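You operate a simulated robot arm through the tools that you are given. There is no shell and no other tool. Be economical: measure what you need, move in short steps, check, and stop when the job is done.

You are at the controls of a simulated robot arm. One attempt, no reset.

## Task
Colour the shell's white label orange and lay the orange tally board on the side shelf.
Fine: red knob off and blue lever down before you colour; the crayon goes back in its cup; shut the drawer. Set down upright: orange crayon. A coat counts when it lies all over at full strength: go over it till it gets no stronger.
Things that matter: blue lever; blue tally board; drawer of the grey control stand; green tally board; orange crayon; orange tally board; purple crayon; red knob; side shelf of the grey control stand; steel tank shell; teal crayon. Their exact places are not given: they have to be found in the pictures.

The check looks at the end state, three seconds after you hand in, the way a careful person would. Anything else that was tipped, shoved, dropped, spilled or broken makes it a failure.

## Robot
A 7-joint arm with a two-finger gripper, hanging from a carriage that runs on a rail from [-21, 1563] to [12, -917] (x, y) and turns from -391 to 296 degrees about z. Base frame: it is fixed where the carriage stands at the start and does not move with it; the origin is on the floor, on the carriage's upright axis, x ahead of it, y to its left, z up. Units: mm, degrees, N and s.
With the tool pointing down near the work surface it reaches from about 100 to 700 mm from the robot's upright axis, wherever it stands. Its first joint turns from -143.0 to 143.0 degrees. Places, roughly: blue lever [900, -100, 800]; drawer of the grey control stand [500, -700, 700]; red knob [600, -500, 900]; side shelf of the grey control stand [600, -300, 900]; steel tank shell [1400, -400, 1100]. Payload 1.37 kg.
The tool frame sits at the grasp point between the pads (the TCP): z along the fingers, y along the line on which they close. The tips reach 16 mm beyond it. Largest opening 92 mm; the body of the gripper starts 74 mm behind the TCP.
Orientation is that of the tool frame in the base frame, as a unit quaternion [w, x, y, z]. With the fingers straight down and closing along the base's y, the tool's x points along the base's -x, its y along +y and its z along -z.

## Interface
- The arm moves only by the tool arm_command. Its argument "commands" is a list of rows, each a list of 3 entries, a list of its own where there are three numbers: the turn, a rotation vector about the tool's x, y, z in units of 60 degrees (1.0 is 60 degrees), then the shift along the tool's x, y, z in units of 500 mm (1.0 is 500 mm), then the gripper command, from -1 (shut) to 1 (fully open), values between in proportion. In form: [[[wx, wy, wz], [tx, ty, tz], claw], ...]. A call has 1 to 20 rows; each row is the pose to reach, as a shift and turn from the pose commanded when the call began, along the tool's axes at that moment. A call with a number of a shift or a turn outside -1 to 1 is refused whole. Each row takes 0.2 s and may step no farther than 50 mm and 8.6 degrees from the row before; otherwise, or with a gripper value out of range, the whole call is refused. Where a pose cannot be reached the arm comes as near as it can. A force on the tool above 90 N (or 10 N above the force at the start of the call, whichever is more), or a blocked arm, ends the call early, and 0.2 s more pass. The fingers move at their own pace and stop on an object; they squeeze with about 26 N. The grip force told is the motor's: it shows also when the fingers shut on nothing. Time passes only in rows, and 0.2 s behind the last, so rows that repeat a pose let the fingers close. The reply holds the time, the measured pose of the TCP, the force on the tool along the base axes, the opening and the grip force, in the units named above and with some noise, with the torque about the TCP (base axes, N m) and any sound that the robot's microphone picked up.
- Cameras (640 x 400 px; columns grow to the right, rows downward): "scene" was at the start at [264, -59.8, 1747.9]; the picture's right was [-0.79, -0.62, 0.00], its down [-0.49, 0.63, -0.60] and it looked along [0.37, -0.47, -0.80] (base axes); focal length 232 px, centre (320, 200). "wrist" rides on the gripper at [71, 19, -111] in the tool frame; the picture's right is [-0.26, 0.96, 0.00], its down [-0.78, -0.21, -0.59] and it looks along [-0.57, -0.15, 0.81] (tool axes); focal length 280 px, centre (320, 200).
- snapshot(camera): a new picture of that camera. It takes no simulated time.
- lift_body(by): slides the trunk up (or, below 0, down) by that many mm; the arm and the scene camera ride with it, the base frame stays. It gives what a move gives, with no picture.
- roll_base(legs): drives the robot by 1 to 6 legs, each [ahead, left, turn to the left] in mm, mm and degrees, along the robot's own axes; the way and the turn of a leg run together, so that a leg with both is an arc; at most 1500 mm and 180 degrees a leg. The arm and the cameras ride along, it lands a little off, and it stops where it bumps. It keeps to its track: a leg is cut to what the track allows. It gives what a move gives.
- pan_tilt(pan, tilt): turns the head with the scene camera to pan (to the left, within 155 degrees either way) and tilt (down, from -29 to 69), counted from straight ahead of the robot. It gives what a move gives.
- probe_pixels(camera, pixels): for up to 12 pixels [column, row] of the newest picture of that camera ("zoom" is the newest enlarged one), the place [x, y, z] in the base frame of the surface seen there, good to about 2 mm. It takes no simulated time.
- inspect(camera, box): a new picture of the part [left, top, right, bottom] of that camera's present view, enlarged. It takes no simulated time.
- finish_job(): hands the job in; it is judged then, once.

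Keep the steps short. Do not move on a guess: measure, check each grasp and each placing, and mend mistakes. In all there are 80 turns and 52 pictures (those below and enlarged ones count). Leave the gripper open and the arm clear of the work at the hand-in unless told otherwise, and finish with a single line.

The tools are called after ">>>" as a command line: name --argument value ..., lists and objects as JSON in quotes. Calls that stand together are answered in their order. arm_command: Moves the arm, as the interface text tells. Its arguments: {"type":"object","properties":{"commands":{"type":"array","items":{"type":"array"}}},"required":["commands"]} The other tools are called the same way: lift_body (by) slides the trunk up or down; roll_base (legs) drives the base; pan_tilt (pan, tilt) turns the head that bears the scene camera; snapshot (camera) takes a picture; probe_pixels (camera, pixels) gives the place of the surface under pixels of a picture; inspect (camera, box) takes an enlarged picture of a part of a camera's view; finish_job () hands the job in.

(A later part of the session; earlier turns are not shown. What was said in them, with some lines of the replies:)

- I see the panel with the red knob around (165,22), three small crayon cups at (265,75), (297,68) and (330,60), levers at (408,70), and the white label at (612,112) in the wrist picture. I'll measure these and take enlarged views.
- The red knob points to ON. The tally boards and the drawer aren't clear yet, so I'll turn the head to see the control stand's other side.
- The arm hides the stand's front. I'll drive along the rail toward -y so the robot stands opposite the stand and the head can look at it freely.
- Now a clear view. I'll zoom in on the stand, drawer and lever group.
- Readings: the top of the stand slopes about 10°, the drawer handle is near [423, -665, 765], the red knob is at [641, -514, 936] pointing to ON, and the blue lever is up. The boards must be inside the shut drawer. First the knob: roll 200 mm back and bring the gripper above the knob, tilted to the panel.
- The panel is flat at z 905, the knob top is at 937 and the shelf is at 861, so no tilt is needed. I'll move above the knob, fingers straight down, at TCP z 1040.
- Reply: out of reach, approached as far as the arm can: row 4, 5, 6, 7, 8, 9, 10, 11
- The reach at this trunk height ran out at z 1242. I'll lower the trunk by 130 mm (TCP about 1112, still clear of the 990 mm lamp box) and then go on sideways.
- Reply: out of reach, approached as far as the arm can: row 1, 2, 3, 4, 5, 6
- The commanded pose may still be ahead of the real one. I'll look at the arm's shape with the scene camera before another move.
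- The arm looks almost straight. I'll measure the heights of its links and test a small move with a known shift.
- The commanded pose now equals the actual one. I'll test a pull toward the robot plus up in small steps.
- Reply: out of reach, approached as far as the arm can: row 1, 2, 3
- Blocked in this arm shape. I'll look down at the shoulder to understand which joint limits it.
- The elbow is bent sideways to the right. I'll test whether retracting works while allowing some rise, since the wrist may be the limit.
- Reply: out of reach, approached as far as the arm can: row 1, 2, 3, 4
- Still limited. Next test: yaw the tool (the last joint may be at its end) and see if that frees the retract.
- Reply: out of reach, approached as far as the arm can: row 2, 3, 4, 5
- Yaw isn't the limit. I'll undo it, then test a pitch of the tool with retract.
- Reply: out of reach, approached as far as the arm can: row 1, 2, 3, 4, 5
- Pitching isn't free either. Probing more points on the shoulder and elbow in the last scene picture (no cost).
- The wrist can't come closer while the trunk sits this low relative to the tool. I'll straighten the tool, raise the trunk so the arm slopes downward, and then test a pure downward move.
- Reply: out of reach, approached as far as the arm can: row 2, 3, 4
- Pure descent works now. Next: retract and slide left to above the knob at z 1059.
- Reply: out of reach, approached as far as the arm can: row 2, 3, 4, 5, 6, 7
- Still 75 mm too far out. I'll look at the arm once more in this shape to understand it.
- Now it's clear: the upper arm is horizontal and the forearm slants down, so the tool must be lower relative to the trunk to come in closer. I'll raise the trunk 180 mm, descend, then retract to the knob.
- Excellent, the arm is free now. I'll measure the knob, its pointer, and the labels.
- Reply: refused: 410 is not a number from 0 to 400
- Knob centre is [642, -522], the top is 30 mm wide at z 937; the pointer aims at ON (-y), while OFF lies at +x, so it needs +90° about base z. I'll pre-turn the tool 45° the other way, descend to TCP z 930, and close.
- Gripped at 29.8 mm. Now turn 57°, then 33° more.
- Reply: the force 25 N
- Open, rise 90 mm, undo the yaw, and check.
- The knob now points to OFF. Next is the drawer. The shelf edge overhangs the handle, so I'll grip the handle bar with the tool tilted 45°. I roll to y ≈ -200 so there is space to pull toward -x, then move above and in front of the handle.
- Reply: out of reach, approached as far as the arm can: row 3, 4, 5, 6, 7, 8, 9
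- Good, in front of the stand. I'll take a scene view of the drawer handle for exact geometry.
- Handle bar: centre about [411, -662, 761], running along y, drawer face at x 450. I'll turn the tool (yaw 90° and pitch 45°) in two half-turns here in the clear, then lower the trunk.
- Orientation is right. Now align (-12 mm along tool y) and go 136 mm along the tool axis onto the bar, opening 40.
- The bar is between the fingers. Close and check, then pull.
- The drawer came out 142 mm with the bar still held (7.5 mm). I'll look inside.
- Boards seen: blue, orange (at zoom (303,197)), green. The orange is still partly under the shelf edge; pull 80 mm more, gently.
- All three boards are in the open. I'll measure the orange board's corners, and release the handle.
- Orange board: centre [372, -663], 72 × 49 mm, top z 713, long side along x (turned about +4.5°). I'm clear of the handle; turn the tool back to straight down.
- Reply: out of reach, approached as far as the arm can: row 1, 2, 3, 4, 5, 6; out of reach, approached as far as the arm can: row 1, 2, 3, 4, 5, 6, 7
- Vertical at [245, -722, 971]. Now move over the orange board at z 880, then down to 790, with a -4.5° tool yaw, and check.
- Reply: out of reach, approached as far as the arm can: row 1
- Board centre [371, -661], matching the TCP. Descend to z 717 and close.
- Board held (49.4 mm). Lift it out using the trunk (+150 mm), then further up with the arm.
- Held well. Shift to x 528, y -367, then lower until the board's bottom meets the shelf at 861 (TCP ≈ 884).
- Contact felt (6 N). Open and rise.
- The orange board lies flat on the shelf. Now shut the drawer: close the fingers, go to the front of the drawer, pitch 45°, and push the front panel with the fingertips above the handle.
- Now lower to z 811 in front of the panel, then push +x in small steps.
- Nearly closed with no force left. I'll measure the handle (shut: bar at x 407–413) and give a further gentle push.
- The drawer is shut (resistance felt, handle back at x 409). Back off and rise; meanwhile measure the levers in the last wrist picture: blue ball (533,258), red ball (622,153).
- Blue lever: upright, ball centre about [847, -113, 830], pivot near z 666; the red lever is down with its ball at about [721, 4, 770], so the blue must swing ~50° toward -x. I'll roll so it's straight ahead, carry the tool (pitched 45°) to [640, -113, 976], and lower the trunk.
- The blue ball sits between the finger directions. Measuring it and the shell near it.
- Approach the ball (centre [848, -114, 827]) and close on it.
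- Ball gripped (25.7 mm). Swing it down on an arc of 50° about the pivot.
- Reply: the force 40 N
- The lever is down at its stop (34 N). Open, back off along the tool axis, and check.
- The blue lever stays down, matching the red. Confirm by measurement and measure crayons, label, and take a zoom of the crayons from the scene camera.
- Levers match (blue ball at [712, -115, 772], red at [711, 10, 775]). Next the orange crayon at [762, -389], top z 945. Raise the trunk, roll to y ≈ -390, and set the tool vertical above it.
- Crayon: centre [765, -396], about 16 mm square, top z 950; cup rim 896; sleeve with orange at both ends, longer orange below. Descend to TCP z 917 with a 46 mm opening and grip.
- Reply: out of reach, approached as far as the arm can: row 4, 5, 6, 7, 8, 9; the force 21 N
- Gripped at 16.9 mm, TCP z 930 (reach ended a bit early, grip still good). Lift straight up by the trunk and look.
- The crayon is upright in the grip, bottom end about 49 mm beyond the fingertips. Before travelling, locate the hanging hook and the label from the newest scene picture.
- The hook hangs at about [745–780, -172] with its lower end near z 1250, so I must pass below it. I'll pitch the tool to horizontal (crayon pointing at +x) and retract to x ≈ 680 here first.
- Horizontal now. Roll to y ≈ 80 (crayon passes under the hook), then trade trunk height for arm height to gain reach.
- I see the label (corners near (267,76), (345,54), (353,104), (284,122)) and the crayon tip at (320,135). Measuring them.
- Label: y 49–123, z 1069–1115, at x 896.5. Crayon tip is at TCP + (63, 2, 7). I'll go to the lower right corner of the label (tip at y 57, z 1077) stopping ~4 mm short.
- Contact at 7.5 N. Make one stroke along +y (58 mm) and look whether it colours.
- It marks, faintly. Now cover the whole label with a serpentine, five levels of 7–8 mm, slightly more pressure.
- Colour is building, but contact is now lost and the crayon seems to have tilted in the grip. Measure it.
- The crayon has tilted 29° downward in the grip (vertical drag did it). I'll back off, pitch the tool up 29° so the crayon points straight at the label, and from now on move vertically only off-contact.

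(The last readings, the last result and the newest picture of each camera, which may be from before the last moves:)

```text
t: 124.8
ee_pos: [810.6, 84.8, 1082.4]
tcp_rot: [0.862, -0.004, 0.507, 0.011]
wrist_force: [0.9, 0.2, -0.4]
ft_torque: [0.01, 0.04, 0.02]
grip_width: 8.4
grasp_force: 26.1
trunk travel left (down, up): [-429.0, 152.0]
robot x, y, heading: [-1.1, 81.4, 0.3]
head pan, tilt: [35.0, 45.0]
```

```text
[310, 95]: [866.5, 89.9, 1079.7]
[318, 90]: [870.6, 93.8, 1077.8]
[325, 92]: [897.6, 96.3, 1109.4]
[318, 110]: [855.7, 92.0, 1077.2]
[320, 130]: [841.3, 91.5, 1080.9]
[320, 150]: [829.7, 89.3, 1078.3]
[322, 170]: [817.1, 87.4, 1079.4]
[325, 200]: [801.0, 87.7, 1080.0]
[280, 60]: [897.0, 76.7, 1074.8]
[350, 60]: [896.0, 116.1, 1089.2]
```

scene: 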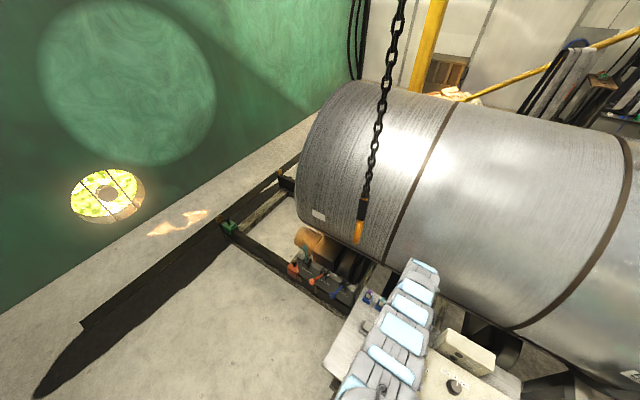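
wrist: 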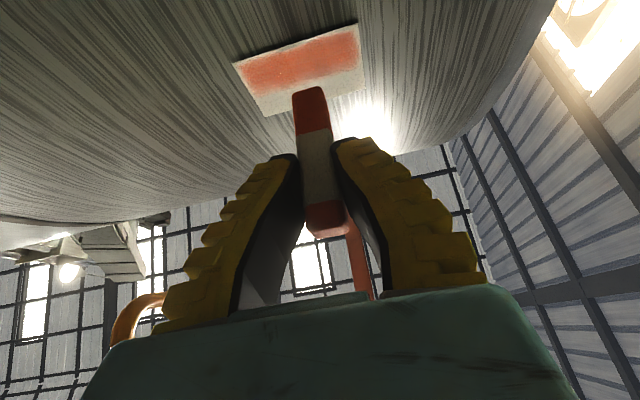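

The crayon now points level: tip at TCP + (60.5, 5, 4). The lower half of the label is tinted, the upper half still pale. I'll go on with strokes along y at the upper levels, lifting off between levels.

>>> arm_command --commands '[[[0, 0, 0], [-0.0147, -0.065, 0.0585], -1], [[0, 0, 0], [-0.0088, -0.065, 0.069], -1], [[0, 0, 0], [-0.0088, -0.007, 0.069], -1], [[0, 0, 0], [-0.0088, 0.051, 0.069], -1], [[0, 0, 0], [-0.0088, -0.007, 0.069], -1], [[0, 0, 0], [-0.0088, -0.065, 0.069], -1], [[0, 0, 0], [-0.0147, -0.065, 0.0585], -1], [[0, 0, 0], [-0.0025, -0.065, 0.0517], -1], [[0, 0, 0], [0.0034, -0.065, 0.0622], -1], [[0, 0, 0], [0.0034, -0.007, 0.0622], -1], [[0, 0, 0], [0.0034, 0.051, 0.0622], -1], [[0, 0, 0], [0.0034, -0.007, 0.0622], -1], [[0, 0, 0], [0.0034, -0.065, 0.0622], -1], [[0, 0, 0], [-0.0025, -0.065, 0.0517], -1], [[0, 0, 0], [0.0115, -0.065, 0.0439], -1], [[0, 0, 0], [0.0174, -0.065, 0.0544], -1], [[0, 0, 0], [0.0174, -0.007, 0.0544], -1], [[0, 0, 0], [0.0174, 0.051, 0.0544], -1], [[0, 0, 0], [0.0174, -0.007, 0.0544], -1], [[0, 0, 0], [0.0174, -0.065, 0.0544], -1]]'

```text
t: 129.1
ee_pos: [839.5, 51.2, 1086.1]
tcp_rot: [0.861, -0.004, 0.508, 0.01]
wrist_force: [0.1, 0.4, -0.9]
ft_torque: [0.0, 0.0, -0.02]
grip_width: 8.5
grasp_force: 26.0
trunk travel left (down, up): [-429.0, 152.0]
robot x, y, heading: [0.1, 79.1, 0.2]
head pan, tilt: [35.0, 45.0]
```

No force at the end, so the crayon moved again or slid. Look.

>>> snapshot --camera "wrist"

>>> probe_pixels --camera "wrist" --pixels '[[310, 90], [318, 90], [318, 110], [320, 130], [320, 150], [322, 170], [325, 200], [330, 225], [280, 60], [350, 60]]'

```text
10 pictures are left
```

wrist: 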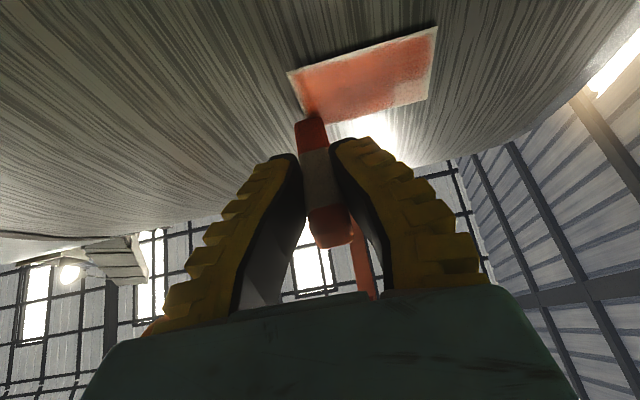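

```text
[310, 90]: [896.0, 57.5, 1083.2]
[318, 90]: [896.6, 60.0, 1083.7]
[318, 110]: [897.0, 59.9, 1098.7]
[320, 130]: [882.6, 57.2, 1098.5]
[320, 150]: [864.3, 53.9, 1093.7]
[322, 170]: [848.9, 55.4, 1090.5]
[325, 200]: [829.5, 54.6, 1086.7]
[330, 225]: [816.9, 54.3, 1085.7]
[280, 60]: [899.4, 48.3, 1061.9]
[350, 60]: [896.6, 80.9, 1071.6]
```

>>> probe_pixels --camera "wrist" --pixels '[[312, 122], [312, 118], [303, 122], [322, 120], [312, 126], [335, 245], [330, 240], [420, 60], [400, 90], [340, 112], [380, 80], [305, 80]]'

>>> inspect --camera "wrist" --box '[270, 10, 450, 140]'

```text
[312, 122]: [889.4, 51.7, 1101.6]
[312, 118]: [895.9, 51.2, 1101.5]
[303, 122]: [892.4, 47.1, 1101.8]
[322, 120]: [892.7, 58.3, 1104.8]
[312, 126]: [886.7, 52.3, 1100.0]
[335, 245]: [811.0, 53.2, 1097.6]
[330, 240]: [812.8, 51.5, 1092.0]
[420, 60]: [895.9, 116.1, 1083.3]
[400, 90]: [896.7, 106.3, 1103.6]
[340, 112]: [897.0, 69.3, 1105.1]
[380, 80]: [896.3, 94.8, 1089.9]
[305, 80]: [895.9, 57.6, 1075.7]
```

```text
3.08 times, centred on (360, 75) of wrist
```

zoom: 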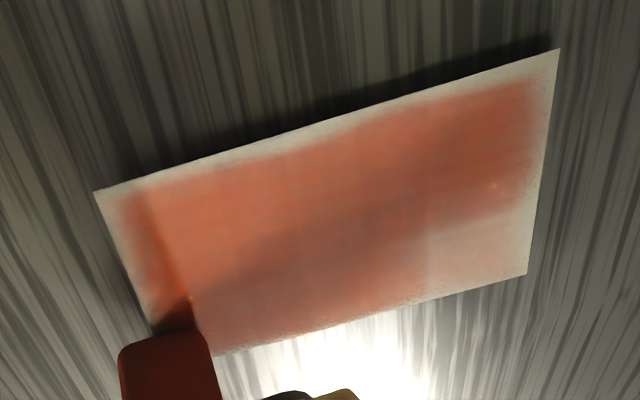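

The middle is well coloured; the edges and the upper right corner (y 100–123, z 1098–1115) are still weak. The crayon now tilts 12.5° up and its face is at about TCP + (57, 1, 11) once levelled. Back off and level it by pitching the tool down 12.5°.

>>> arm_command --commands '[[[0, 0, 0], [-0.0165, 0, -0.0298], -1], [[0, 0.105, 0], [-0.0165, 0, -0.0298], -1], [[0, 0.21, 0], [-0.0165, 0, -0.0298], -1], [[0, 0.21, 0], [-0.0165, 0, -0.0298], -1]]'

>>> arm_command --commands '[[[0, 0, 0], [-0.0047, 0, 0.0264], -1], [[0, 0, 0], [-0.0014, 0, 0.0379], -1], [[0, 0, 0], [-0.0014, 0.046, 0.0379], -1], [[0, 0, 0], [-0.0014, 0.092, 0.0379], -1], [[0, 0, 0], [-0.0014, 0.138, 0.0379], -1], [[0, 0, 0], [-0.0047, 0.138, 0.0264], -1], [[0, 0, 0], [-0.0201, 0.138, 0.0309], -1], [[0, 0, 0], [-0.0168, 0.138, 0.0424], -1], [[0, 0, 0], [-0.0168, 0.092, 0.0424], -1]]'

```text
t: 130.1
ee_pos: [822.2, 51.6, 1085.5]
tcp_rot: [0.8, -0.005, 0.6, 0.01]
wrist_force: [0.4, 0.1, -0.9]
ft_torque: [0.0, -0.01, 0.01]
grip_width: 8.3
grasp_force: 26.1
trunk travel left (down, up): [-429.0, 152.0]
robot x, y, heading: [-1.3, 75.5, 0.3]
head pan, tilt: [35.0, 45.0]
```

```text
t: 132.1
ee_pos: [839.7, 98.0, 1101.2]
tcp_rot: [0.8, -0.006, 0.6, 0.011]
wrist_force: [0.8, 0.5, 0.3]
ft_torque: [0.03, 0.02, 0.0]
grip_width: 9.4
grasp_force: 26.5
trunk travel left (down, up): [-429.0, 152.0]
robot x, y, heading: [-2.9, 80.7, 0.3]
head pan, tilt: [35.0, 45.0]
```

No force yet at x 839.7. Look at the tip and coat.

>>> inspect --camera "wrist" --box '[200, 40, 410, 200]'

>>> probe_pixels --camera "zoom" --pixels '[[320, 190], [340, 190], [360, 190], [335, 230], [340, 270], [345, 310], [350, 350], [340, 180], [340, 200], [340, 170]]'

```text
2.50 times, centred on (305, 120) of wrist
```

zoom: 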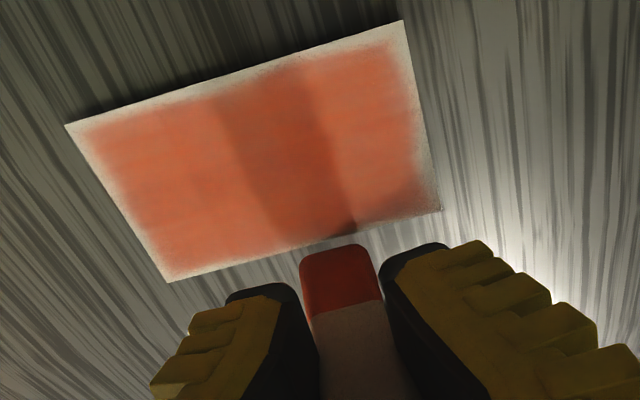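

```text
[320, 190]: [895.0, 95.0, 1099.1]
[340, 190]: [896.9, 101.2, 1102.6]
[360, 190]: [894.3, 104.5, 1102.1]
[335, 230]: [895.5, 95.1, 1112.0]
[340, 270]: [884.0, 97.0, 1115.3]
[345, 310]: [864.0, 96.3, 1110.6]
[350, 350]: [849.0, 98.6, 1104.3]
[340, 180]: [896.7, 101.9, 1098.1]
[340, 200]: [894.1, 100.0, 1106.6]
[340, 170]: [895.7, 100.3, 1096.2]
```

Coat is strong in the middle; only the rims are pale (low edge, left and right edges). Crayon tilts 17° up again because of the pitch; I'll back off, level it (tool now horizontal), and do light strokes running right out to the edges at the lower four levels.

>>> arm_command --commands '[[[0, 0, 0], [0.0097, 0, -0.038], -1], [[0, 0.1, 0], [0.0097, 0, -0.038], -1], [[0, 0.2, 0], [0.0097, 0, -0.038], -1], [[0, 0.283, 0], [0.0097, 0, -0.038], -1], [[0, 0.283, 0], [0.0097, 0, -0.038], -1]]'

>>> arm_command --commands '[[[0, 0, 0], [0.056, 0.05, 0.024], -1], [[0, 0, 0], [0.056, 0.05, 0.038], -1], [[0, 0, 0], [0.056, 0.002, 0.038], -1], [[0, 0, 0], [0.056, -0.046, 0.038], -1], [[0, 0, 0], [0.056, -0.094, 0.038], -1], [[0, 0, 0], [0.049, -0.094, 0.024], -1], [[0, 0, 0], [0.042, -0.094, 0.038], -1], [[0, 0, 0], [0.042, -0.046, 0.038], -1], [[0, 0, 0], [0.042, 0.002, 0.038], -1], [[0, 0, 0], [0.042, 0.05, 0.038], -1], [[0, 0, 0], [0.035, 0.05, 0.024], -1], [[0, 0, 0], [0.028, 0.05, 0.038], -1], [[0, 0, 0], [0.028, 0.002, 0.038], -1], [[0, 0, 0], [0.028, -0.046, 0.038], -1], [[0, 0, 0], [0.028, -0.094, 0.038], -1], [[0, 0, 0], [0.021, -0.094, 0.024], -1], [[0, 0, 0], [0.014, -0.094, 0.038], -1], [[0, 0, 0], [0.014, -0.046, 0.038], -1], [[0, 0, 0], [0.014, 0.002, 0.038], -1], [[0, 0, 0], [0.014, 0.05, 0.038], -1]]'

>>> snapshot --camera "wrist"

```text
t: 133.2
ee_pos: [822.4, 97.6, 1091.6]
tcp_rot: [0.702, -0.005, 0.712, 0.009]
wrist_force: [-0.5, -0.5, -0.1]
ft_torque: [-0.01, -0.02, 0.0]
grip_width: 9.1
grasp_force: 26.4
trunk travel left (down, up): [-429.0, 152.0]
robot x, y, heading: [-1.1, 79.5, 0.2]
head pan, tilt: [35.0, 45.0]
```

```text
t: 137.4
ee_pos: [840.6, 124.0, 1080.9]
tcp_rot: [0.703, -0.008, 0.711, 0.01]
wrist_force: [-5.9, -1.1, -2.4]
ft_torque: [-0.01, 0.09, 0.03]
grip_width: 10.8
grasp_force: 26.4
trunk travel left (down, up): [-429.0, 152.0]
robot x, y, heading: [-2.6, 77.3, 0.2]
head pan, tilt: [35.0, 45.0]
```

```text
7 pictures are left
```

wrist: 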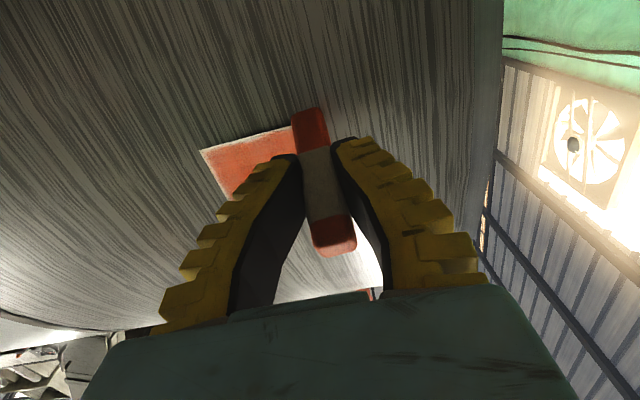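

Contact stays (5.9 N). Measure the crayon's tilt from this picture (7 pictures left, I'll be sparing).

>>> probe_pixels --camera "wrist" --pixels '[[310, 114], [312, 125], [315, 140], [320, 165], [325, 195], [330, 215], [333, 225], [335, 240], [240, 160], [297, 118], [325, 112]]'

```text
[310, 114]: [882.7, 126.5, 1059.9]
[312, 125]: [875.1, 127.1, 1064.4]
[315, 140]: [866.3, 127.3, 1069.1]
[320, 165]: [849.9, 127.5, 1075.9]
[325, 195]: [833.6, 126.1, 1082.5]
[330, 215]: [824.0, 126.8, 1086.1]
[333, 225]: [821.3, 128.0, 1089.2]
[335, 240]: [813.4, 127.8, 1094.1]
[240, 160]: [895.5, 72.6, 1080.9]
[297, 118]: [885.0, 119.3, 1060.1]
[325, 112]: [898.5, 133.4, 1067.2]
```

It tilted 26° down again while shifting levels. I'll back off, pitch the tool up 26° to level it, and take one view of the whole label.

>>> arm_command --commands '[[[0, 0, 0], [0, -0.02, -0.05], -1], [[0, -0.11, 0], [-0.02, -0.06, -0.05], -1], [[0, -0.22, 0], [-0.038, -0.1, -0.05], -1], [[0, -0.33, 0], [-0.038, -0.1, -0.05], -1], [[0, -0.433, 0], [-0.038, -0.1, -0.05], -1], [[0, -0.433, 0], [-0.038, -0.1, -0.05], -1]]'

>>> inspect --camera "wrist" --box '[200, 10, 430, 150]'

>>> probe_pixels --camera "zoom" --pixels '[[310, 290], [320, 320], [325, 360], [330, 390], [300, 280], [345, 280], [320, 270], [320, 250]]'

```text
t: 138.8
ee_pos: [816.8, 73.1, 1101.8]
tcp_rot: [0.845, -0.003, 0.535, 0.01]
wrist_force: [-0.2, -0.5, -1.2]
ft_torque: [-0.03, -0.03, -0.01]
grip_width: 8.5
grasp_force: 26.3
trunk travel left (down, up): [-429.0, 152.0]
robot x, y, heading: [-0.4, 82.5, 0.2]
head pan, tilt: [35.0, 45.0]
```

```text
2.78 times, centred on (315, 80) of wrist
```

zoom: 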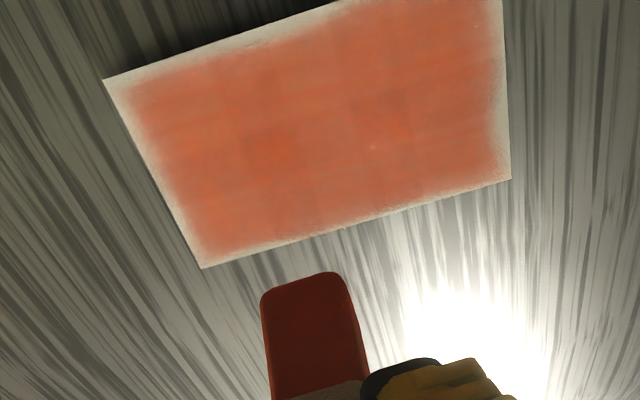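

```text
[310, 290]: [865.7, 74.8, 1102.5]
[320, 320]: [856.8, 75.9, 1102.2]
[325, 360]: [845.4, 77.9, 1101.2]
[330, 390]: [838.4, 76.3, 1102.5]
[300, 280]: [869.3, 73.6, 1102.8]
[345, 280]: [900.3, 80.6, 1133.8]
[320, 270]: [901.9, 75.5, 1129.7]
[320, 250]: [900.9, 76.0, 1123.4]
```

Crayon level now: tip at TCP + (55, 2, 9). The coat is even, with pale rims about 5 mm wide. Strokes along the upper rim, lower rim, and next level, backing fully off between levels.

>>> arm_command --commands '[[[0, 0, 0], [0.0048, -0.054, 0.0287], -1], [[0, 0, 0], [0.0146, -0.054, 0.0495], -1], [[0, 0, 0], [0.0146, -0.003, 0.0495], -1], [[0, 0, 0], [0.0146, 0.047, 0.0495], -1], [[0, 0, 0], [0.0146, 0.098, 0.0495], -1], [[0, 0, 0], [0.0048, 0.098, 0.0287], -1], [[0, 0, 0], [0.0445, 0.098, 0.0099], -1], [[0, 0, 0], [0.0897, 0.098, -0.0115], -1], [[0, 0, 0], [0.0995, 0.098, 0.0093], -1], [[0, 0, 0], [0.0995, 0.047, 0.0093], -1], [[0, 0, 0], [0.0995, -0.003, 0.0093], -1], [[0, 0, 0], [0.0995, -0.054, 0.0093], -1], [[0, 0, 0], [0.0897, -0.054, -0.0115], -1], [[0, 0, 0], [0.0753, -0.054, -0.0047], -1], [[0, 0, 0], [0.0851, -0.054, 0.0161], -1], [[0, 0, 0], [0.0851, -0.003, 0.0161], -1], [[0, 0, 0], [0.0851, 0.047, 0.0161], -1], [[0, 0, 0], [0.0851, 0.098, 0.0161], -1], [[0, 0, 0], [0.0753, 0.098, -0.0047], -1], [[0, 0, 0], [0.0301, 0.07, 0.0167], -1]]'

>>> inspect --camera "wrist" --box '[180, 20, 420, 180]'

>>> probe_pixels --camera "zoom" --pixels '[[320, 200], [330, 220], [335, 240], [340, 270], [345, 300], [350, 340], [355, 380], [345, 180], [330, 160]]'

```text
t: 143.1
ee_pos: [829.1, 109.8, 1092.8]
tcp_rot: [0.845, -0.003, 0.535, 0.01]
wrist_force: [0.3, -0.2, -0.6]
ft_torque: [-0.01, 0.0, -0.02]
grip_width: 8.6
grasp_force: 26.1
trunk travel left (down, up): [-429.0, 152.0]
robot x, y, heading: [-1.0, 81.1, 0.1]
head pan, tilt: [35.0, 45.0]
```

```text
2.50 times, centred on (300, 100) of wrist
```

zoom: 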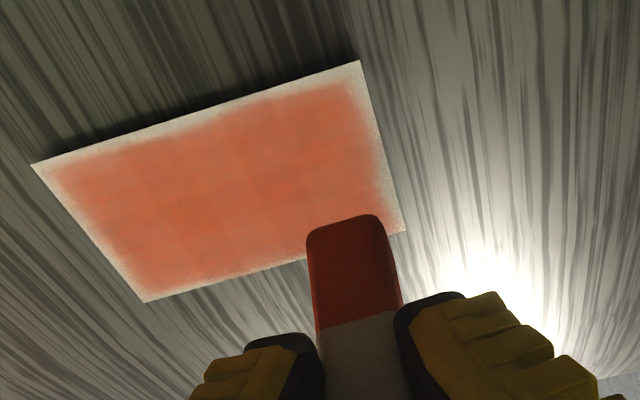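

```text
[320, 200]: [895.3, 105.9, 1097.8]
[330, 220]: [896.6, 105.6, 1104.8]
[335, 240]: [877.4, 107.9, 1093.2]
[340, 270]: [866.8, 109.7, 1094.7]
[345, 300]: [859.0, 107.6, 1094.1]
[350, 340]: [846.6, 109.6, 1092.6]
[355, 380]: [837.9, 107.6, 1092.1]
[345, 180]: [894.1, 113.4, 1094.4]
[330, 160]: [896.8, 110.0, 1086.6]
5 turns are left
```

Only 5 turns are left, so I'll chain: two firmer colouring passes over all levels and rims, then back off, roll to the cups under the hook, turn the crayon vertical above its cup, and take a picture with measuring points on the crayon.

>>> arm_command --commands '[[[0, 0, 0], [-0.0226, 0.024, 0.0107], -1], [[0, 0, 0], [-0.0098, 0.024, 0.0378], -1], [[0, 0, 0], [-0.0098, -0.025, 0.0378], -1], [[0, 0, 0], [-0.0098, -0.075, 0.0378], -1], [[0, 0, 0], [-0.0098, -0.124, 0.0378], -1], [[0, 0, 0], [-0.0081, -0.124, 0.0039], -1], [[0, 0, 0], [0.0047, -0.124, 0.031], -1], [[0, 0, 0], [0.0047, -0.075, 0.031], -1], [[0, 0, 0], [0.0047, -0.025, 0.031], -1], [[0, 0, 0], [0.0047, 0.024, 0.031], -1], [[0, 0, 0], [0.0063, 0.024, -0.003], -1], [[0, 0, 0], [0.0191, 0.024, 0.0241], -1], [[0, 0, 0], [0.0191, -0.025, 0.0241], -1], [[0, 0, 0], [0.0191, -0.075, 0.0241], -1], [[0, 0, 0], [0.0191, -0.124, 0.0241], -1], [[0, 0, 0], [0.0208, -0.124, -0.0098], -1], [[0, 0, 0], [0.0336, -0.124, 0.0173], -1], [[0, 0, 0], [0.0336, -0.075, 0.0173], -1], [[0, 0, 0], [0.0336, -0.025, 0.0173], -1], [[0, 0, 0], [0.0336, 0.024, 0.0173], -1]]'

>>> arm_command --commands '[[[0, 0, 0], [0.0017, 0, -0.034], -1], [[0, 0, 0], [0.0145, 0, -0.0069], -1], [[0, 0, 0], [0.0145, -0.049, -0.0069], -1], [[0, 0, 0], [0.0145, -0.099, -0.0069], -1], [[0, 0, 0], [0.0145, -0.148, -0.0069], -1], [[0, 0, 0], [0.0143, -0.148, -0.04], -1], [[0, 0, 0], [0.0271, -0.148, -0.0129], -1], [[0, 0, 0], [0.0271, -0.099, -0.0129], -1], [[0, 0, 0], [0.0271, -0.049, -0.0129], -1], [[0, 0, 0], [0.0271, 0, -0.0129], -1], [[0, 0, 0], [0.0252, 0, -0.0451], -1], [[0, 0, 0], [0.038, 0, -0.018], -1], [[0, 0, 0], [0.038, -0.049, -0.018], -1], [[0, 0, 0], [0.038, -0.099, -0.018], -1], [[0, 0, 0], [0.038, -0.148, -0.018], -1], [[0, 0, 0], [0.038, -0.099, -0.018], -1], [[0, 0, 0], [0.038, -0.049, -0.018], -1], [[0, 0, 0], [0.038, 0, -0.018], -1], [[0, 0, 0], [0.0252, 0, -0.0451], -1]]'

>>> arm_command --commands '[[[0, 0, 0], [-0.05, 0, -0.058], -1], [[0, 0, 0], [-0.1, 0, -0.115], -1], [[0, 0, 0], [-0.148, 0, -0.173], -1], [[0, 0, 0], [-0.148, 0, -0.173], -1]]'

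>>> inspect --camera "wrist" --box '[200, 0, 440, 150]'

>>> roll_base --legs '[[0, -519, 0]]'

>>> lift_body --by 120

>>> arm_command --commands '[[[0, 0.125, 0], [0.036, 0, -0.01], -1], [[0, 0.25, 0], [0.072, 0, -0.02], -1], [[0, 0.375, 0], [0.108, 0, -0.03], -1], [[0, 0.5, 0], [0.144, 0, -0.039], -1], [[0, 0.625, 0], [0.18, 0, -0.049], -1], [[0, 0.75, 0], [0.216, 0, -0.058], -1], [[0, 0.75, 0], [0.216, 0, -0.058], -1]]'

>>> arm_command --commands '[[[0, 0.125, 0], [0.013, 0, 0.012], -1], [[0, 0.25, 0], [0.027, 0, 0.024], -1], [[0, 0.375, 0], [0.04, 0, 0.036], -1], [[0, 0.5, 0], [0.053, 0, 0.048], -1], [[0, 0.625, 0], [0.067, 0, 0.06], -1], [[0, 0.75, 0], [0.08, 0, 0.072], -1], [[0, 0.75, 0], [0.08, 0, 0.072], -1]]'

>>> snapshot --camera "wrist"

>>> probe_pixels --camera "wrist" --pixels '[[312, 110], [314, 120], [316, 130], [317, 140], [318, 150], [320, 160], [321, 170], [323, 185], [325, 200], [303, 125], [328, 125], [310, 100]]'

```text
t: 147.2
ee_pos: [844.0, 123.1, 1081.9]
tcp_rot: [0.844, -0.005, 0.536, 0.012]
wrist_force: [-0.7, -1.3, -0.4]
ft_torque: [-0.03, 0.01, 0.03]
grip_width: 9.2
grasp_force: 26.4
trunk travel left (down, up): [-429.0, 152.0]
robot x, y, heading: [2.2, 79.6, 0.2]
head pan, tilt: [35.0, 45.0]
```

```text
t: 151.2
ee_pos: [829.0, 121.8, 1058.1]
tcp_rot: [0.845, -0.004, 0.535, 0.01]
wrist_force: [0.6, 0.6, -0.3]
ft_torque: [0.04, 0.01, -0.02]
grip_width: 8.6
grasp_force: 26.6
trunk travel left (down, up): [-429.0, 152.0]
robot x, y, heading: [-3.0, 79.0, 0.1]
head pan, tilt: [35.0, 45.0]
```

```text
t: 152.2
ee_pos: [720.8, 117.6, 1088.7]
tcp_rot: [0.845, -0.003, 0.534, 0.01]
wrist_force: [0.3, -0.1, -0.7]
ft_torque: [-0.01, -0.01, 0.02]
grip_width: 8.3
grasp_force: 26.3
trunk travel left (down, up): [-429.0, 152.0]
robot x, y, heading: [-0.1, 81.9, 0.0]
head pan, tilt: [35.0, 45.0]
```

```text
2.67 times, centred on (320, 75) of wrist
```

zoom: 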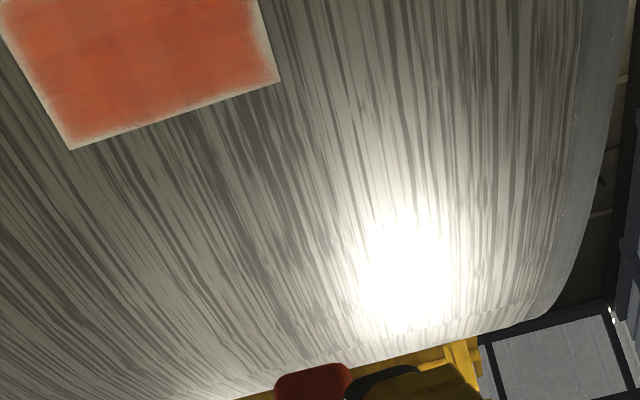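

```text
t: 155.3
ee_pos: [727.3, -400.7, 1087.4]
tcp_rot: [0.844, -0.002, 0.536, 0.008]
wrist_force: [-0.1, -0.2, 0.2]
ft_torque: [-0.01, -0.02, -0.02]
grip_width: 8.5
grasp_force: 26.3
trunk travel left (down, up): [-429.0, 152.0]
robot x, y, heading: [7.0, -436.1, -0.2]
head pan, tilt: [35.0, 45.0]
```

```text
t: 156.8
ee_pos: [728.3, -400.8, 1209.3]
tcp_rot: [0.845, -0.002, 0.535, 0.008]
wrist_force: [0.0, 0.2, -0.6]
ft_torque: [-0.04, 0.0, 0.0]
grip_width: 8.2
grasp_force: 25.9
trunk travel left (down, up): [-549.0, 32.0]
robot x, y, heading: [9.7, -430.8, -0.2]
head pan, tilt: [35.0, 45.0]
```

```text
t: 158.4
ee_pos: [750.4, -399.1, 1099.6]
tcp_rot: [0.576, -0.005, 0.818, 0.006]
wrist_force: [-0.1, -0.2, -0.4]
ft_torque: [-0.03, -0.01, -0.02]
grip_width: 8.5
grasp_force: 26.2
trunk travel left (down, up): [-549.0, 32.0]
robot x, y, heading: [5.1, -431.4, -0.1]
head pan, tilt: [35.0, 45.0]
```

```text
t: 160.0
ee_pos: [769.4, -401.2, 1050.0]
tcp_rot: [0.218, -0.006, 0.976, 0.004]
wrist_force: [0.6, 0.1, -0.2]
ft_torque: [0.0, 0.02, 0.02]
grip_width: 8.3
grasp_force: 25.9
trunk travel left (down, up): [-549.0, 32.0]
robot x, y, heading: [3.8, -435.0, -0.3]
head pan, tilt: [35.0, 45.0]
```

```text
3 pictures are left
```

wrist: 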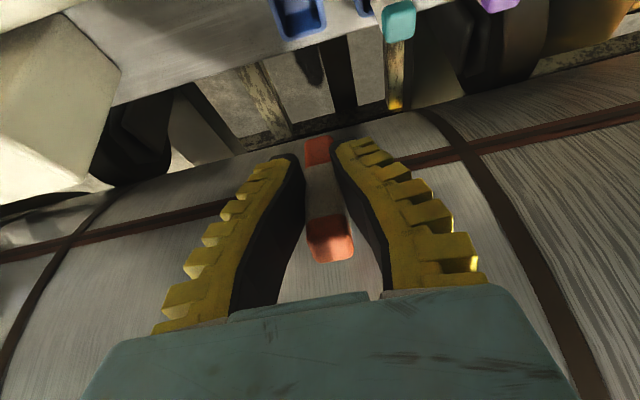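

```text
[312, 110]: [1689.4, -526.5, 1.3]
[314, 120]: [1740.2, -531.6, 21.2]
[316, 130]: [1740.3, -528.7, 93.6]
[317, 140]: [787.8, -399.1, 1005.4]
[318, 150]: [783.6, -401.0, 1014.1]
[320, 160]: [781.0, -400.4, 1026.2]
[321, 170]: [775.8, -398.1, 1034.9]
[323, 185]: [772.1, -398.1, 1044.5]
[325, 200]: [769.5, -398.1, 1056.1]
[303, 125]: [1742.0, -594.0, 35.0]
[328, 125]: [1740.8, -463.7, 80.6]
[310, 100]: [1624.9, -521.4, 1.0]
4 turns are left
```

The rims are still pale and the crayon ended 20° off, so I use one more chained pass: level the crayon (tool pitch +5°), return to the label, stroke rims and levels with pure lift-offs, come back above the cup, and picture it.

>>> arm_command --commands '[[[0, -0.125, 0], [-0.001, 0, -0.018], -1], [[0, -0.25, 0], [-0.002, 0, -0.036], -1], [[0, -0.375, 0], [-0.003, 0, -0.054], -1], [[0, -0.5, 0], [-0.004, 0, -0.072], -1], [[0, -0.625, 0], [-0.005, 0, -0.09], -1], [[0, -0.75, 0], [-0.0064, 0, -0.1075], -1], [[0, -0.75, 0], [-0.0064, 0, -0.1075], -1]]'

>>> arm_command --commands '[[[0, -0.104, 0], [-0.023, 0, -0.024], -1], [[0, -0.207, 0], [-0.046, 0, -0.048], -1], [[0, -0.31, 0], [-0.07, 0, -0.073], -1], [[0, -0.413, 0], [-0.0926, 0, -0.097], -1], [[0, -0.413, 0], [-0.0926, 0, -0.097], -1]]'

>>> lift_body --by -120

>>> roll_base --legs '[[0, 519, 0]]'

>>> arm_command --commands '[[[0, 0, 0], [-0.04, 0, 0.06], -1], [[0, 0, 0], [-0.0832, 0, 0.12], -1], [[0, 0, 0], [-0.0832, 0, 0.19], -1], [[0, 0, 0], [-0.0832, 0, 0.242], -1], [[0, 0, 0], [-0.0832, 0, 0.242], -1]]'

>>> arm_command --commands '[[[0, 0, 0], [0.0657, 0.01, -0.0057], -1], [[0, 0, 0], [0.0689, 0.01, 0.0312], -1], [[0, 0, 0], [0.0689, -0.042, 0.0312], -1], [[0, 0, 0], [0.0689, -0.094, 0.0312], -1], [[0, 0, 0], [0.0689, -0.146, 0.0312], -1], [[0, 0, 0], [0.0689, -0.094, 0.0312], -1], [[0, 0, 0], [0.0689, -0.042, 0.0312], -1], [[0, 0, 0], [0.0689, 0.01, 0.0312], -1], [[0, 0, 0], [0.0657, 0.01, -0.0057], -1], [[0, 0, 0], [0.0438, 0.01, -0.0038], -1], [[0, 0, 0], [0.047, 0.01, 0.033], -1], [[0, 0, 0], [0.047, -0.042, 0.033], -1], [[0, 0, 0], [0.047, -0.094, 0.033], -1], [[0, 0, 0], [0.047, -0.146, 0.033], -1], [[0, 0, 0], [0.0438, -0.146, -0.0038], -1], [[0, 0, 0], [0.012, -0.146, -0.001], -1], [[0, 0, 0], [0.0152, -0.146, 0.0359], -1], [[0, 0, 0], [0.0152, -0.094, 0.0359], -1], [[0, 0, 0], [0.0152, -0.042, 0.0359], -1], [[0, 0, 0], [0.0152, 0.01, 0.0359], -1]]'

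>>> arm_command --commands '[[[0, 0, 0], [-0.0032, 0, -0.0369], -1], [[0, 0, 0], [-0.0371, 0, -0.034], -1], [[0, 0, 0], [-0.0339, 0, 0.0028], -1], [[0, 0, 0], [-0.0339, -0.052, 0.0028], -1], [[0, 0, 0], [-0.0339, -0.104, 0.0028], -1], [[0, 0, 0], [-0.0339, -0.156, 0.0028], -1], [[0, 0, 0], [-0.0339, -0.104, 0.0028], -1], [[0, 0, 0], [-0.0339, -0.052, 0.0028], -1], [[0, 0, 0], [-0.0339, 0, 0.0028], -1], [[0, 0, 0], [-0.0371, 0, -0.034], -1], [[0, 0, 0], [-0.0192, 0, -0.0356], -1], [[0, 0, 0], [-0.016, 0, 0.0013], -1], [[0, 0, 0], [-0.016, -0.052, 0.0013], -1], [[0, 0, 0], [-0.016, -0.104, 0.0013], -1], [[0, 0, 0], [-0.016, -0.156, 0.0013], -1], [[0, 0, 0], [-0.0192, -0.156, -0.0356], -1], [[0, 0, 0], [0.0127, -0.156, -0.0383], -1], [[0, 0, 0], [0.0159, -0.156, -0.0014], -1], [[0, 0, 0], [0.0159, -0.078, -0.0014], -1], [[0, 0, 0], [0.0159, 0, -0.0014], -1]]'

>>> arm_command --commands '[[[0, 0, 0], [-0.0035, 0, -0.04], -1], [[0, 0, 0], [-0.017, 0, -0.11], -1], [[0, 0, 0], [-0.03, 0, -0.19], -1], [[0, 0, 0], [-0.0426, 0, -0.257], -1], [[0, 0, 0], [-0.0426, 0, -0.257], -1]]'

>>> roll_base --legs '[[0, -521, 0]]'

>>> lift_body --by 120

>>> arm_command --commands '[[[0, 0.125, 0], [0.037, 0, 0.002], -1], [[0, 0.25, 0], [0.074, 0, 0.004], -1], [[0, 0.375, 0], [0.111, 0, 0.006], -1], [[0, 0.5, 0], [0.148, 0, 0.008], -1], [[0, 0.625, 0], [0.185, 0, 0.01], -1], [[0, 0.75, 0], [0.222, 0, 0.011], -1], [[0, 0.75, 0], [0.222, 0, 0.011], -1]]'

>>> arm_command --commands '[[[0, 0.125, 0], [0.009, 0, 0.014], -1], [[0, 0.25, 0], [0.018, 0, 0.028], -1], [[0, 0.375, 0], [0.027, 0, 0.043], -1], [[0, 0.5, 0], [0.036, 0, 0.057], -1], [[0, 0.625, 0], [0.045, 0, 0.072], -1], [[0, 0.75, 0], [0.053, 0, 0.086], -1], [[0, 0.75, 0], [0.053, 0, 0.086], -1]]'

>>> snapshot --camera "wrist"

>>> probe_pixels --camera "wrist" --pixels '[[318, 130], [318, 140], [318, 148], [320, 158], [321, 168], [322, 178], [324, 190], [325, 200], [326, 210], [327, 222], [308, 148], [328, 148]]'

```text
t: 161.6
ee_pos: [749.2, -399.9, 1098.7]
tcp_rot: [0.577, -0.004, 0.817, 0.005]
wrist_force: [0.0, -0.4, -0.4]
ft_torque: [0.01, 0.02, 0.02]
grip_width: 8.5
grasp_force: 26.0
trunk travel left (down, up): [-549.0, 32.0]
robot x, y, heading: [4.3, -434.9, 0.0]
head pan, tilt: [35.0, 45.0]
```

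```text
t: 162.8
ee_pos: [717.0, -402.0, 1159.6]
tcp_rot: [0.738, -0.004, 0.675, 0.007]
wrist_force: [0.1, 0.0, -0.2]
ft_torque: [0.0, -0.03, 0.0]
grip_width: 8.4
grasp_force: 26.2
trunk travel left (down, up): [-549.0, 32.0]
robot x, y, heading: [6.1, -429.4, -0.4]
head pan, tilt: [35.0, 45.0]
```

```text
t: 164.3
ee_pos: [716.7, -402.4, 1039.3]
tcp_rot: [0.738, -0.003, 0.675, 0.007]
wrist_force: [-0.2, 0.9, -0.9]
ft_torque: [0.01, 0.0, 0.02]
grip_width: 8.3
grasp_force: 25.8
trunk travel left (down, up): [-429.0, 152.0]
robot x, y, heading: [1.9, -436.4, -0.2]
head pan, tilt: [35.0, 45.0]
```

```text
t: 167.3
ee_pos: [710.0, 124.5, 1039.4]
tcp_rot: [0.737, -0.003, 0.675, 0.006]
wrist_force: [0.2, 0.3, -1.1]
ft_torque: [-0.01, 0.02, -0.01]
grip_width: 8.4
grasp_force: 25.8
trunk travel left (down, up): [-429.0, 152.0]
robot x, y, heading: [1.1, 92.6, -0.8]
head pan, tilt: [35.0, 45.0]
```

```text
t: 168.5
ee_pos: [827.0, 126.0, 1092.0]
tcp_rot: [0.737, -0.001, 0.675, 0.005]
wrist_force: [0.1, -0.6, 1.2]
ft_torque: [-0.03, 0.02, -0.01]
grip_width: 8.1
grasp_force: 26.0
trunk travel left (down, up): [-429.0, 152.0]
robot x, y, heading: [-3.8, 95.1, -0.2]
head pan, tilt: [35.0, 45.0]
```

```text
t: 172.7
ee_pos: [844.5, 132.6, 1083.7]
tcp_rot: [0.737, -0.004, 0.676, 0.006]
wrist_force: [-4.3, 0.8, -4.2]
ft_torque: [0.0, -0.01, 0.04]
grip_width: 11.6
grasp_force: 25.7
trunk travel left (down, up): [-429.0, 152.0]
robot x, y, heading: [0.6, 95.2, -0.5]
head pan, tilt: [35.0, 45.0]
```

```text
t: 176.9
ee_pos: [844.1, 133.9, 1076.9]
tcp_rot: [0.738, -0.003, 0.675, 0.005]
wrist_force: [0.7, -0.8, -0.2]
ft_torque: [0.01, -0.02, 0.0]
grip_width: 9.4
grasp_force: 26.3
trunk travel left (down, up): [-429.0, 152.0]
robot x, y, heading: [-2.8, 98.9, -0.2]
head pan, tilt: [35.0, 45.0]
```

```text
t: 178.1
ee_pos: [714.4, 131.1, 1086.6]
tcp_rot: [0.738, -0.001, 0.674, 0.004]
wrist_force: [-1.4, -0.7, -0.9]
ft_torque: [0.0, -0.05, -0.02]
grip_width: 8.5
grasp_force: 26.0
trunk travel left (down, up): [-429.0, 152.0]
robot x, y, heading: [-1.3, 96.4, -0.1]
head pan, tilt: [35.0, 45.0]
```

```text
t: 181.1
ee_pos: [722.7, -372.5, 1087.4]
tcp_rot: [0.738, -0.006, 0.675, 0.01]
wrist_force: [-0.5, -0.6, -0.5]
ft_torque: [0.03, 0.02, 0.02]
grip_width: 8.2
grasp_force: 26.3
trunk travel left (down, up): [-429.0, 152.0]
robot x, y, heading: [3.3, -414.2, 0.2]
head pan, tilt: [35.0, 45.0]
```

```text
t: 182.6
ee_pos: [722.1, -372.4, 1207.5]
tcp_rot: [0.738, -0.006, 0.675, 0.01]
wrist_force: [0.4, 0.3, -0.9]
ft_torque: [0.04, 0.01, 0.0]
grip_width: 8.4
grasp_force: 25.7
trunk travel left (down, up): [-549.0, 32.0]
robot x, y, heading: [2.7, -417.1, 0.2]
head pan, tilt: [35.0, 45.0]
```

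```text
t: 184.2
ee_pos: [738.2, -372.9, 1097.7]
tcp_rot: [0.422, -0.009, 0.907, 0.007]
wrist_force: [0.9, 0.0, -1.1]
ft_torque: [-0.01, -0.02, -0.04]
grip_width: 8.0
grasp_force: 26.3
trunk travel left (down, up): [-549.0, 32.0]
robot x, y, heading: [3.9, -414.7, 0.4]
head pan, tilt: [35.0, 45.0]
```

```text
t: 185.8
ee_pos: [752.5, -371.0, 1049.8]
tcp_rot: [0.044, -0.01, 0.999, 0.001]
wrist_force: [-1.1, -0.3, -0.1]
ft_torque: [0.0, 0.01, -0.01]
grip_width: 8.2
grasp_force: 25.1
trunk travel left (down, up): [-549.0, 32.0]
robot x, y, heading: [8.1, -414.6, 0.3]
head pan, tilt: [35.0, 45.0]
```

```text
2 pictures are left
```

wrist: 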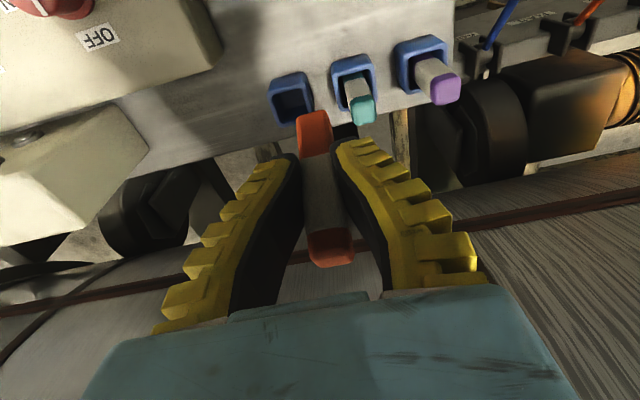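

```text
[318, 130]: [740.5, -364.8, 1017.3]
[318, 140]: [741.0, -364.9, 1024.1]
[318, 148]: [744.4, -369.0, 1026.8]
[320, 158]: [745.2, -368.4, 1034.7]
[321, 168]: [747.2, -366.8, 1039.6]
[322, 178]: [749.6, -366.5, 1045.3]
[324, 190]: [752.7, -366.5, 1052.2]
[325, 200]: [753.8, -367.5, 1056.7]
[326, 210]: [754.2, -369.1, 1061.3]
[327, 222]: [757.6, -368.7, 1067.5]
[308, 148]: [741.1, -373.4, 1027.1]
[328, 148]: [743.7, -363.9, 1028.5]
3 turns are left
```

Crayon hangs 18.8° off vertical (bottom toward me), centre y ≈ -367. I rotate the tool 18.8° forward, shift +7.4 mm in x and -29 mm in y over the cup centre [766.5, -396], lower the trunk 80 mm (bottom still ~26 mm above the rim), and measure crayon and rim.

>>> arm_command --commands '[[[0, -0.08, 0], [-0.004, -0.015, 0], -1], [[0, -0.16, 0], [-0.008, -0.03, 0], -1], [[0, -0.24, 0], [-0.012, -0.045, 0.001], -1], [[0, -0.313, 0], [-0.0148, -0.0584, 0.0013], -1], [[0, -0.313, 0], [-0.0148, -0.0584, 0.0013], -1], [[0, -0.313, 0], [-0.0148, -0.0584, 0.0013], -1]]'

>>> lift_body --by -80

>>> snapshot --camera "wrist"

>>> probe_pixels --camera "wrist" --pixels '[[316, 122], [318, 148], [325, 200], [304, 130], [330, 128], [288, 82], [311, 74], [333, 68], [303, 113], [342, 103], [295, 98], [340, 85]]'

```text
t: 187.2
ee_pos: [760.6, -400.2, 1048.4]
tcp_rot: [0.207, -0.011, 0.978, 0.005]
wrist_force: [0.6, 0.1, 0.0]
ft_torque: [-0.03, 0.02, -0.03]
grip_width: 8.3
grasp_force: 24.8
trunk travel left (down, up): [-549.0, 32.0]
robot x, y, heading: [3.3, -415.3, 0.1]
head pan, tilt: [35.0, 45.0]
```

```text
t: 188.4
ee_pos: [762.3, -400.3, 969.2]
tcp_rot: [0.207, -0.011, 0.978, 0.005]
wrist_force: [1.0, -0.2, 0.2]
ft_torque: [0.0, 0.0, 0.01]
grip_width: 8.3
grasp_force: 26.2
trunk travel left (down, up): [-469.0, 112.0]
robot x, y, heading: [6.8, -414.8, 0.4]
head pan, tilt: [35.0, 45.0]
```

```text
1 pictures are left
```

wrist: 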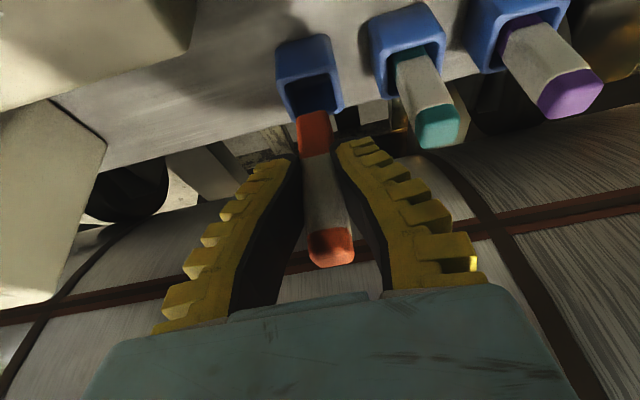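

```text
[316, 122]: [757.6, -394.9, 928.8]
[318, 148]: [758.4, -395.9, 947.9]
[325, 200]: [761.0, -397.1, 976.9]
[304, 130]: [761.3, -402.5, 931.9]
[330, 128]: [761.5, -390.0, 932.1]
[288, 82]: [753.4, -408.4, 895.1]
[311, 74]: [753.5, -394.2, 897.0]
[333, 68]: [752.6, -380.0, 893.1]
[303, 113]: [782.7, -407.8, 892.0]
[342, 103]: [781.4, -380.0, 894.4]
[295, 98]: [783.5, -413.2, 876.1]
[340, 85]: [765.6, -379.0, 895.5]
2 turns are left
```

The crayon is over the cup (centre y -396.2; cup centre about [767.5, -395.3], rim z 896), 4° off vertical. I rotate 3° more, lower 50 mm by the trunk (bottom ~5 mm above the floor), open to 40 mm, lift straight out, retreat and look.

>>> arm_command --commands '[[[0, -0.05, 0], [0, 0.001, 0], -1], [[0, -0.05, 0], [0, 0.001, 0], -1], [[0, -0.05, 0], [0, 0.001, 0], -1]]'

>>> lift_body --by -50

>>> arm_command --commands '[[[0, 0, 0], [0, 0, 0], -0.7], [[0, 0, 0], [0, 0, 0], -0.5], [[0, 0, 0], [0, 0, 0], -0.3], [[0, 0, 0], [0, 0, 0], -0.13], [[0, 0, 0], [0, 0, 0], -0.13], [[0, 0, 0], [0, 0, 0], -0.13]]'

>>> lift_body --by 120

>>> arm_command --commands '[[[0, 0, 0], [0.03, 0, -0.04], -0.13], [[0, 0, 0], [0.07, 0, -0.08], -0.13], [[0, 0, 0], [0.11, 0, -0.12], 0.5], [[0, 0, 0], [0.15, 0, -0.155], 1], [[0, 0, 0], [0.177, 0, -0.18], 1], [[0, 0, 0], [0.177, 0, -0.18], 1]]'

>>> snapshot --camera "wrist"

```text
t: 189.2
ee_pos: [762.4, -399.5, 968.8]
tcp_rot: [0.233, -0.011, 0.972, 0.005]
wrist_force: [0.3, 0.4, 0.9]
ft_torque: [-0.01, 0.01, 0.0]
grip_width: 8.3
grasp_force: 26.3
trunk travel left (down, up): [-469.0, 112.0]
robot x, y, heading: [4.6, -417.1, 0.4]
head pan, tilt: [35.0, 45.0]
```

```text
t: 190.1
ee_pos: [761.5, -398.7, 920.4]
tcp_rot: [0.232, -0.011, 0.973, 0.005]
wrist_force: [0.6, 0.0, -0.7]
ft_torque: [0.03, 0.02, 0.0]
grip_width: 8.6
grasp_force: 26.1
trunk travel left (down, up): [-419.0, 162.0]
robot x, y, heading: [2.8, -414.7, 0.3]
head pan, tilt: [35.0, 45.0]
```

```text
t: 191.5
ee_pos: [762.2, -399.3, 919.5]
tcp_rot: [0.233, -0.01, 0.972, 0.005]
wrist_force: [-0.2, -0.2, -0.3]
ft_torque: [0.01, -0.02, -0.01]
grip_width: 43.2
grasp_force: 2.7
trunk travel left (down, up): [-419.0, 162.0]
robot x, y, heading: [5.4, -414.6, 0.2]
head pan, tilt: [35.0, 45.0]
```

```text
t: 193.0
ee_pos: [761.2, -399.0, 1039.3]
tcp_rot: [0.232, -0.01, 0.973, 0.006]
wrist_force: [0.5, 0.6, 0.2]
ft_torque: [0.03, 0.02, 0.02]
grip_width: 43.1
grasp_force: 1.8
trunk travel left (down, up): [-539.0, 42.0]
robot x, y, heading: [3.8, -417.7, 0.3]
head pan, tilt: [35.0, 45.0]
```

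```text
t: 194.4
ee_pos: [642.1, -403.4, 1080.4]
tcp_rot: [0.231, -0.01, 0.973, 0.005]
wrist_force: [-0.2, -0.2, 0.7]
ft_torque: [0.01, 0.0, -0.02]
grip_width: 92.1
grasp_force: 0.1
trunk travel left (down, up): [-539.0, 42.0]
robot x, y, heading: [5.2, -415.4, 0.3]
head pan, tilt: [35.0, 45.0]
```

```text
0 pictures are left
1 turns are left
```

wrist: 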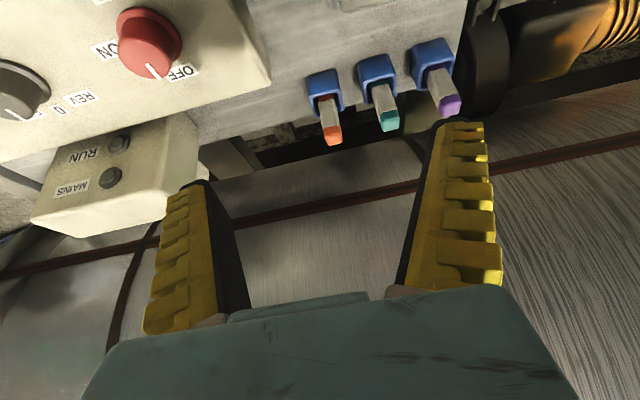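

The last picture shows the orange crayon upright in its cup and the knob at OFF. The gripper is open and the arm is clear, so I'm handing in.

>>> finish_job

```text
The job is handed in.
```

Handed in: knob off, blue lever down, orange board on the side shelf, drawer shut and orange crayon upright in its cup; the label is orange, but its rims were still pale when last seen, and I made one more pass over them that I couldn't check.
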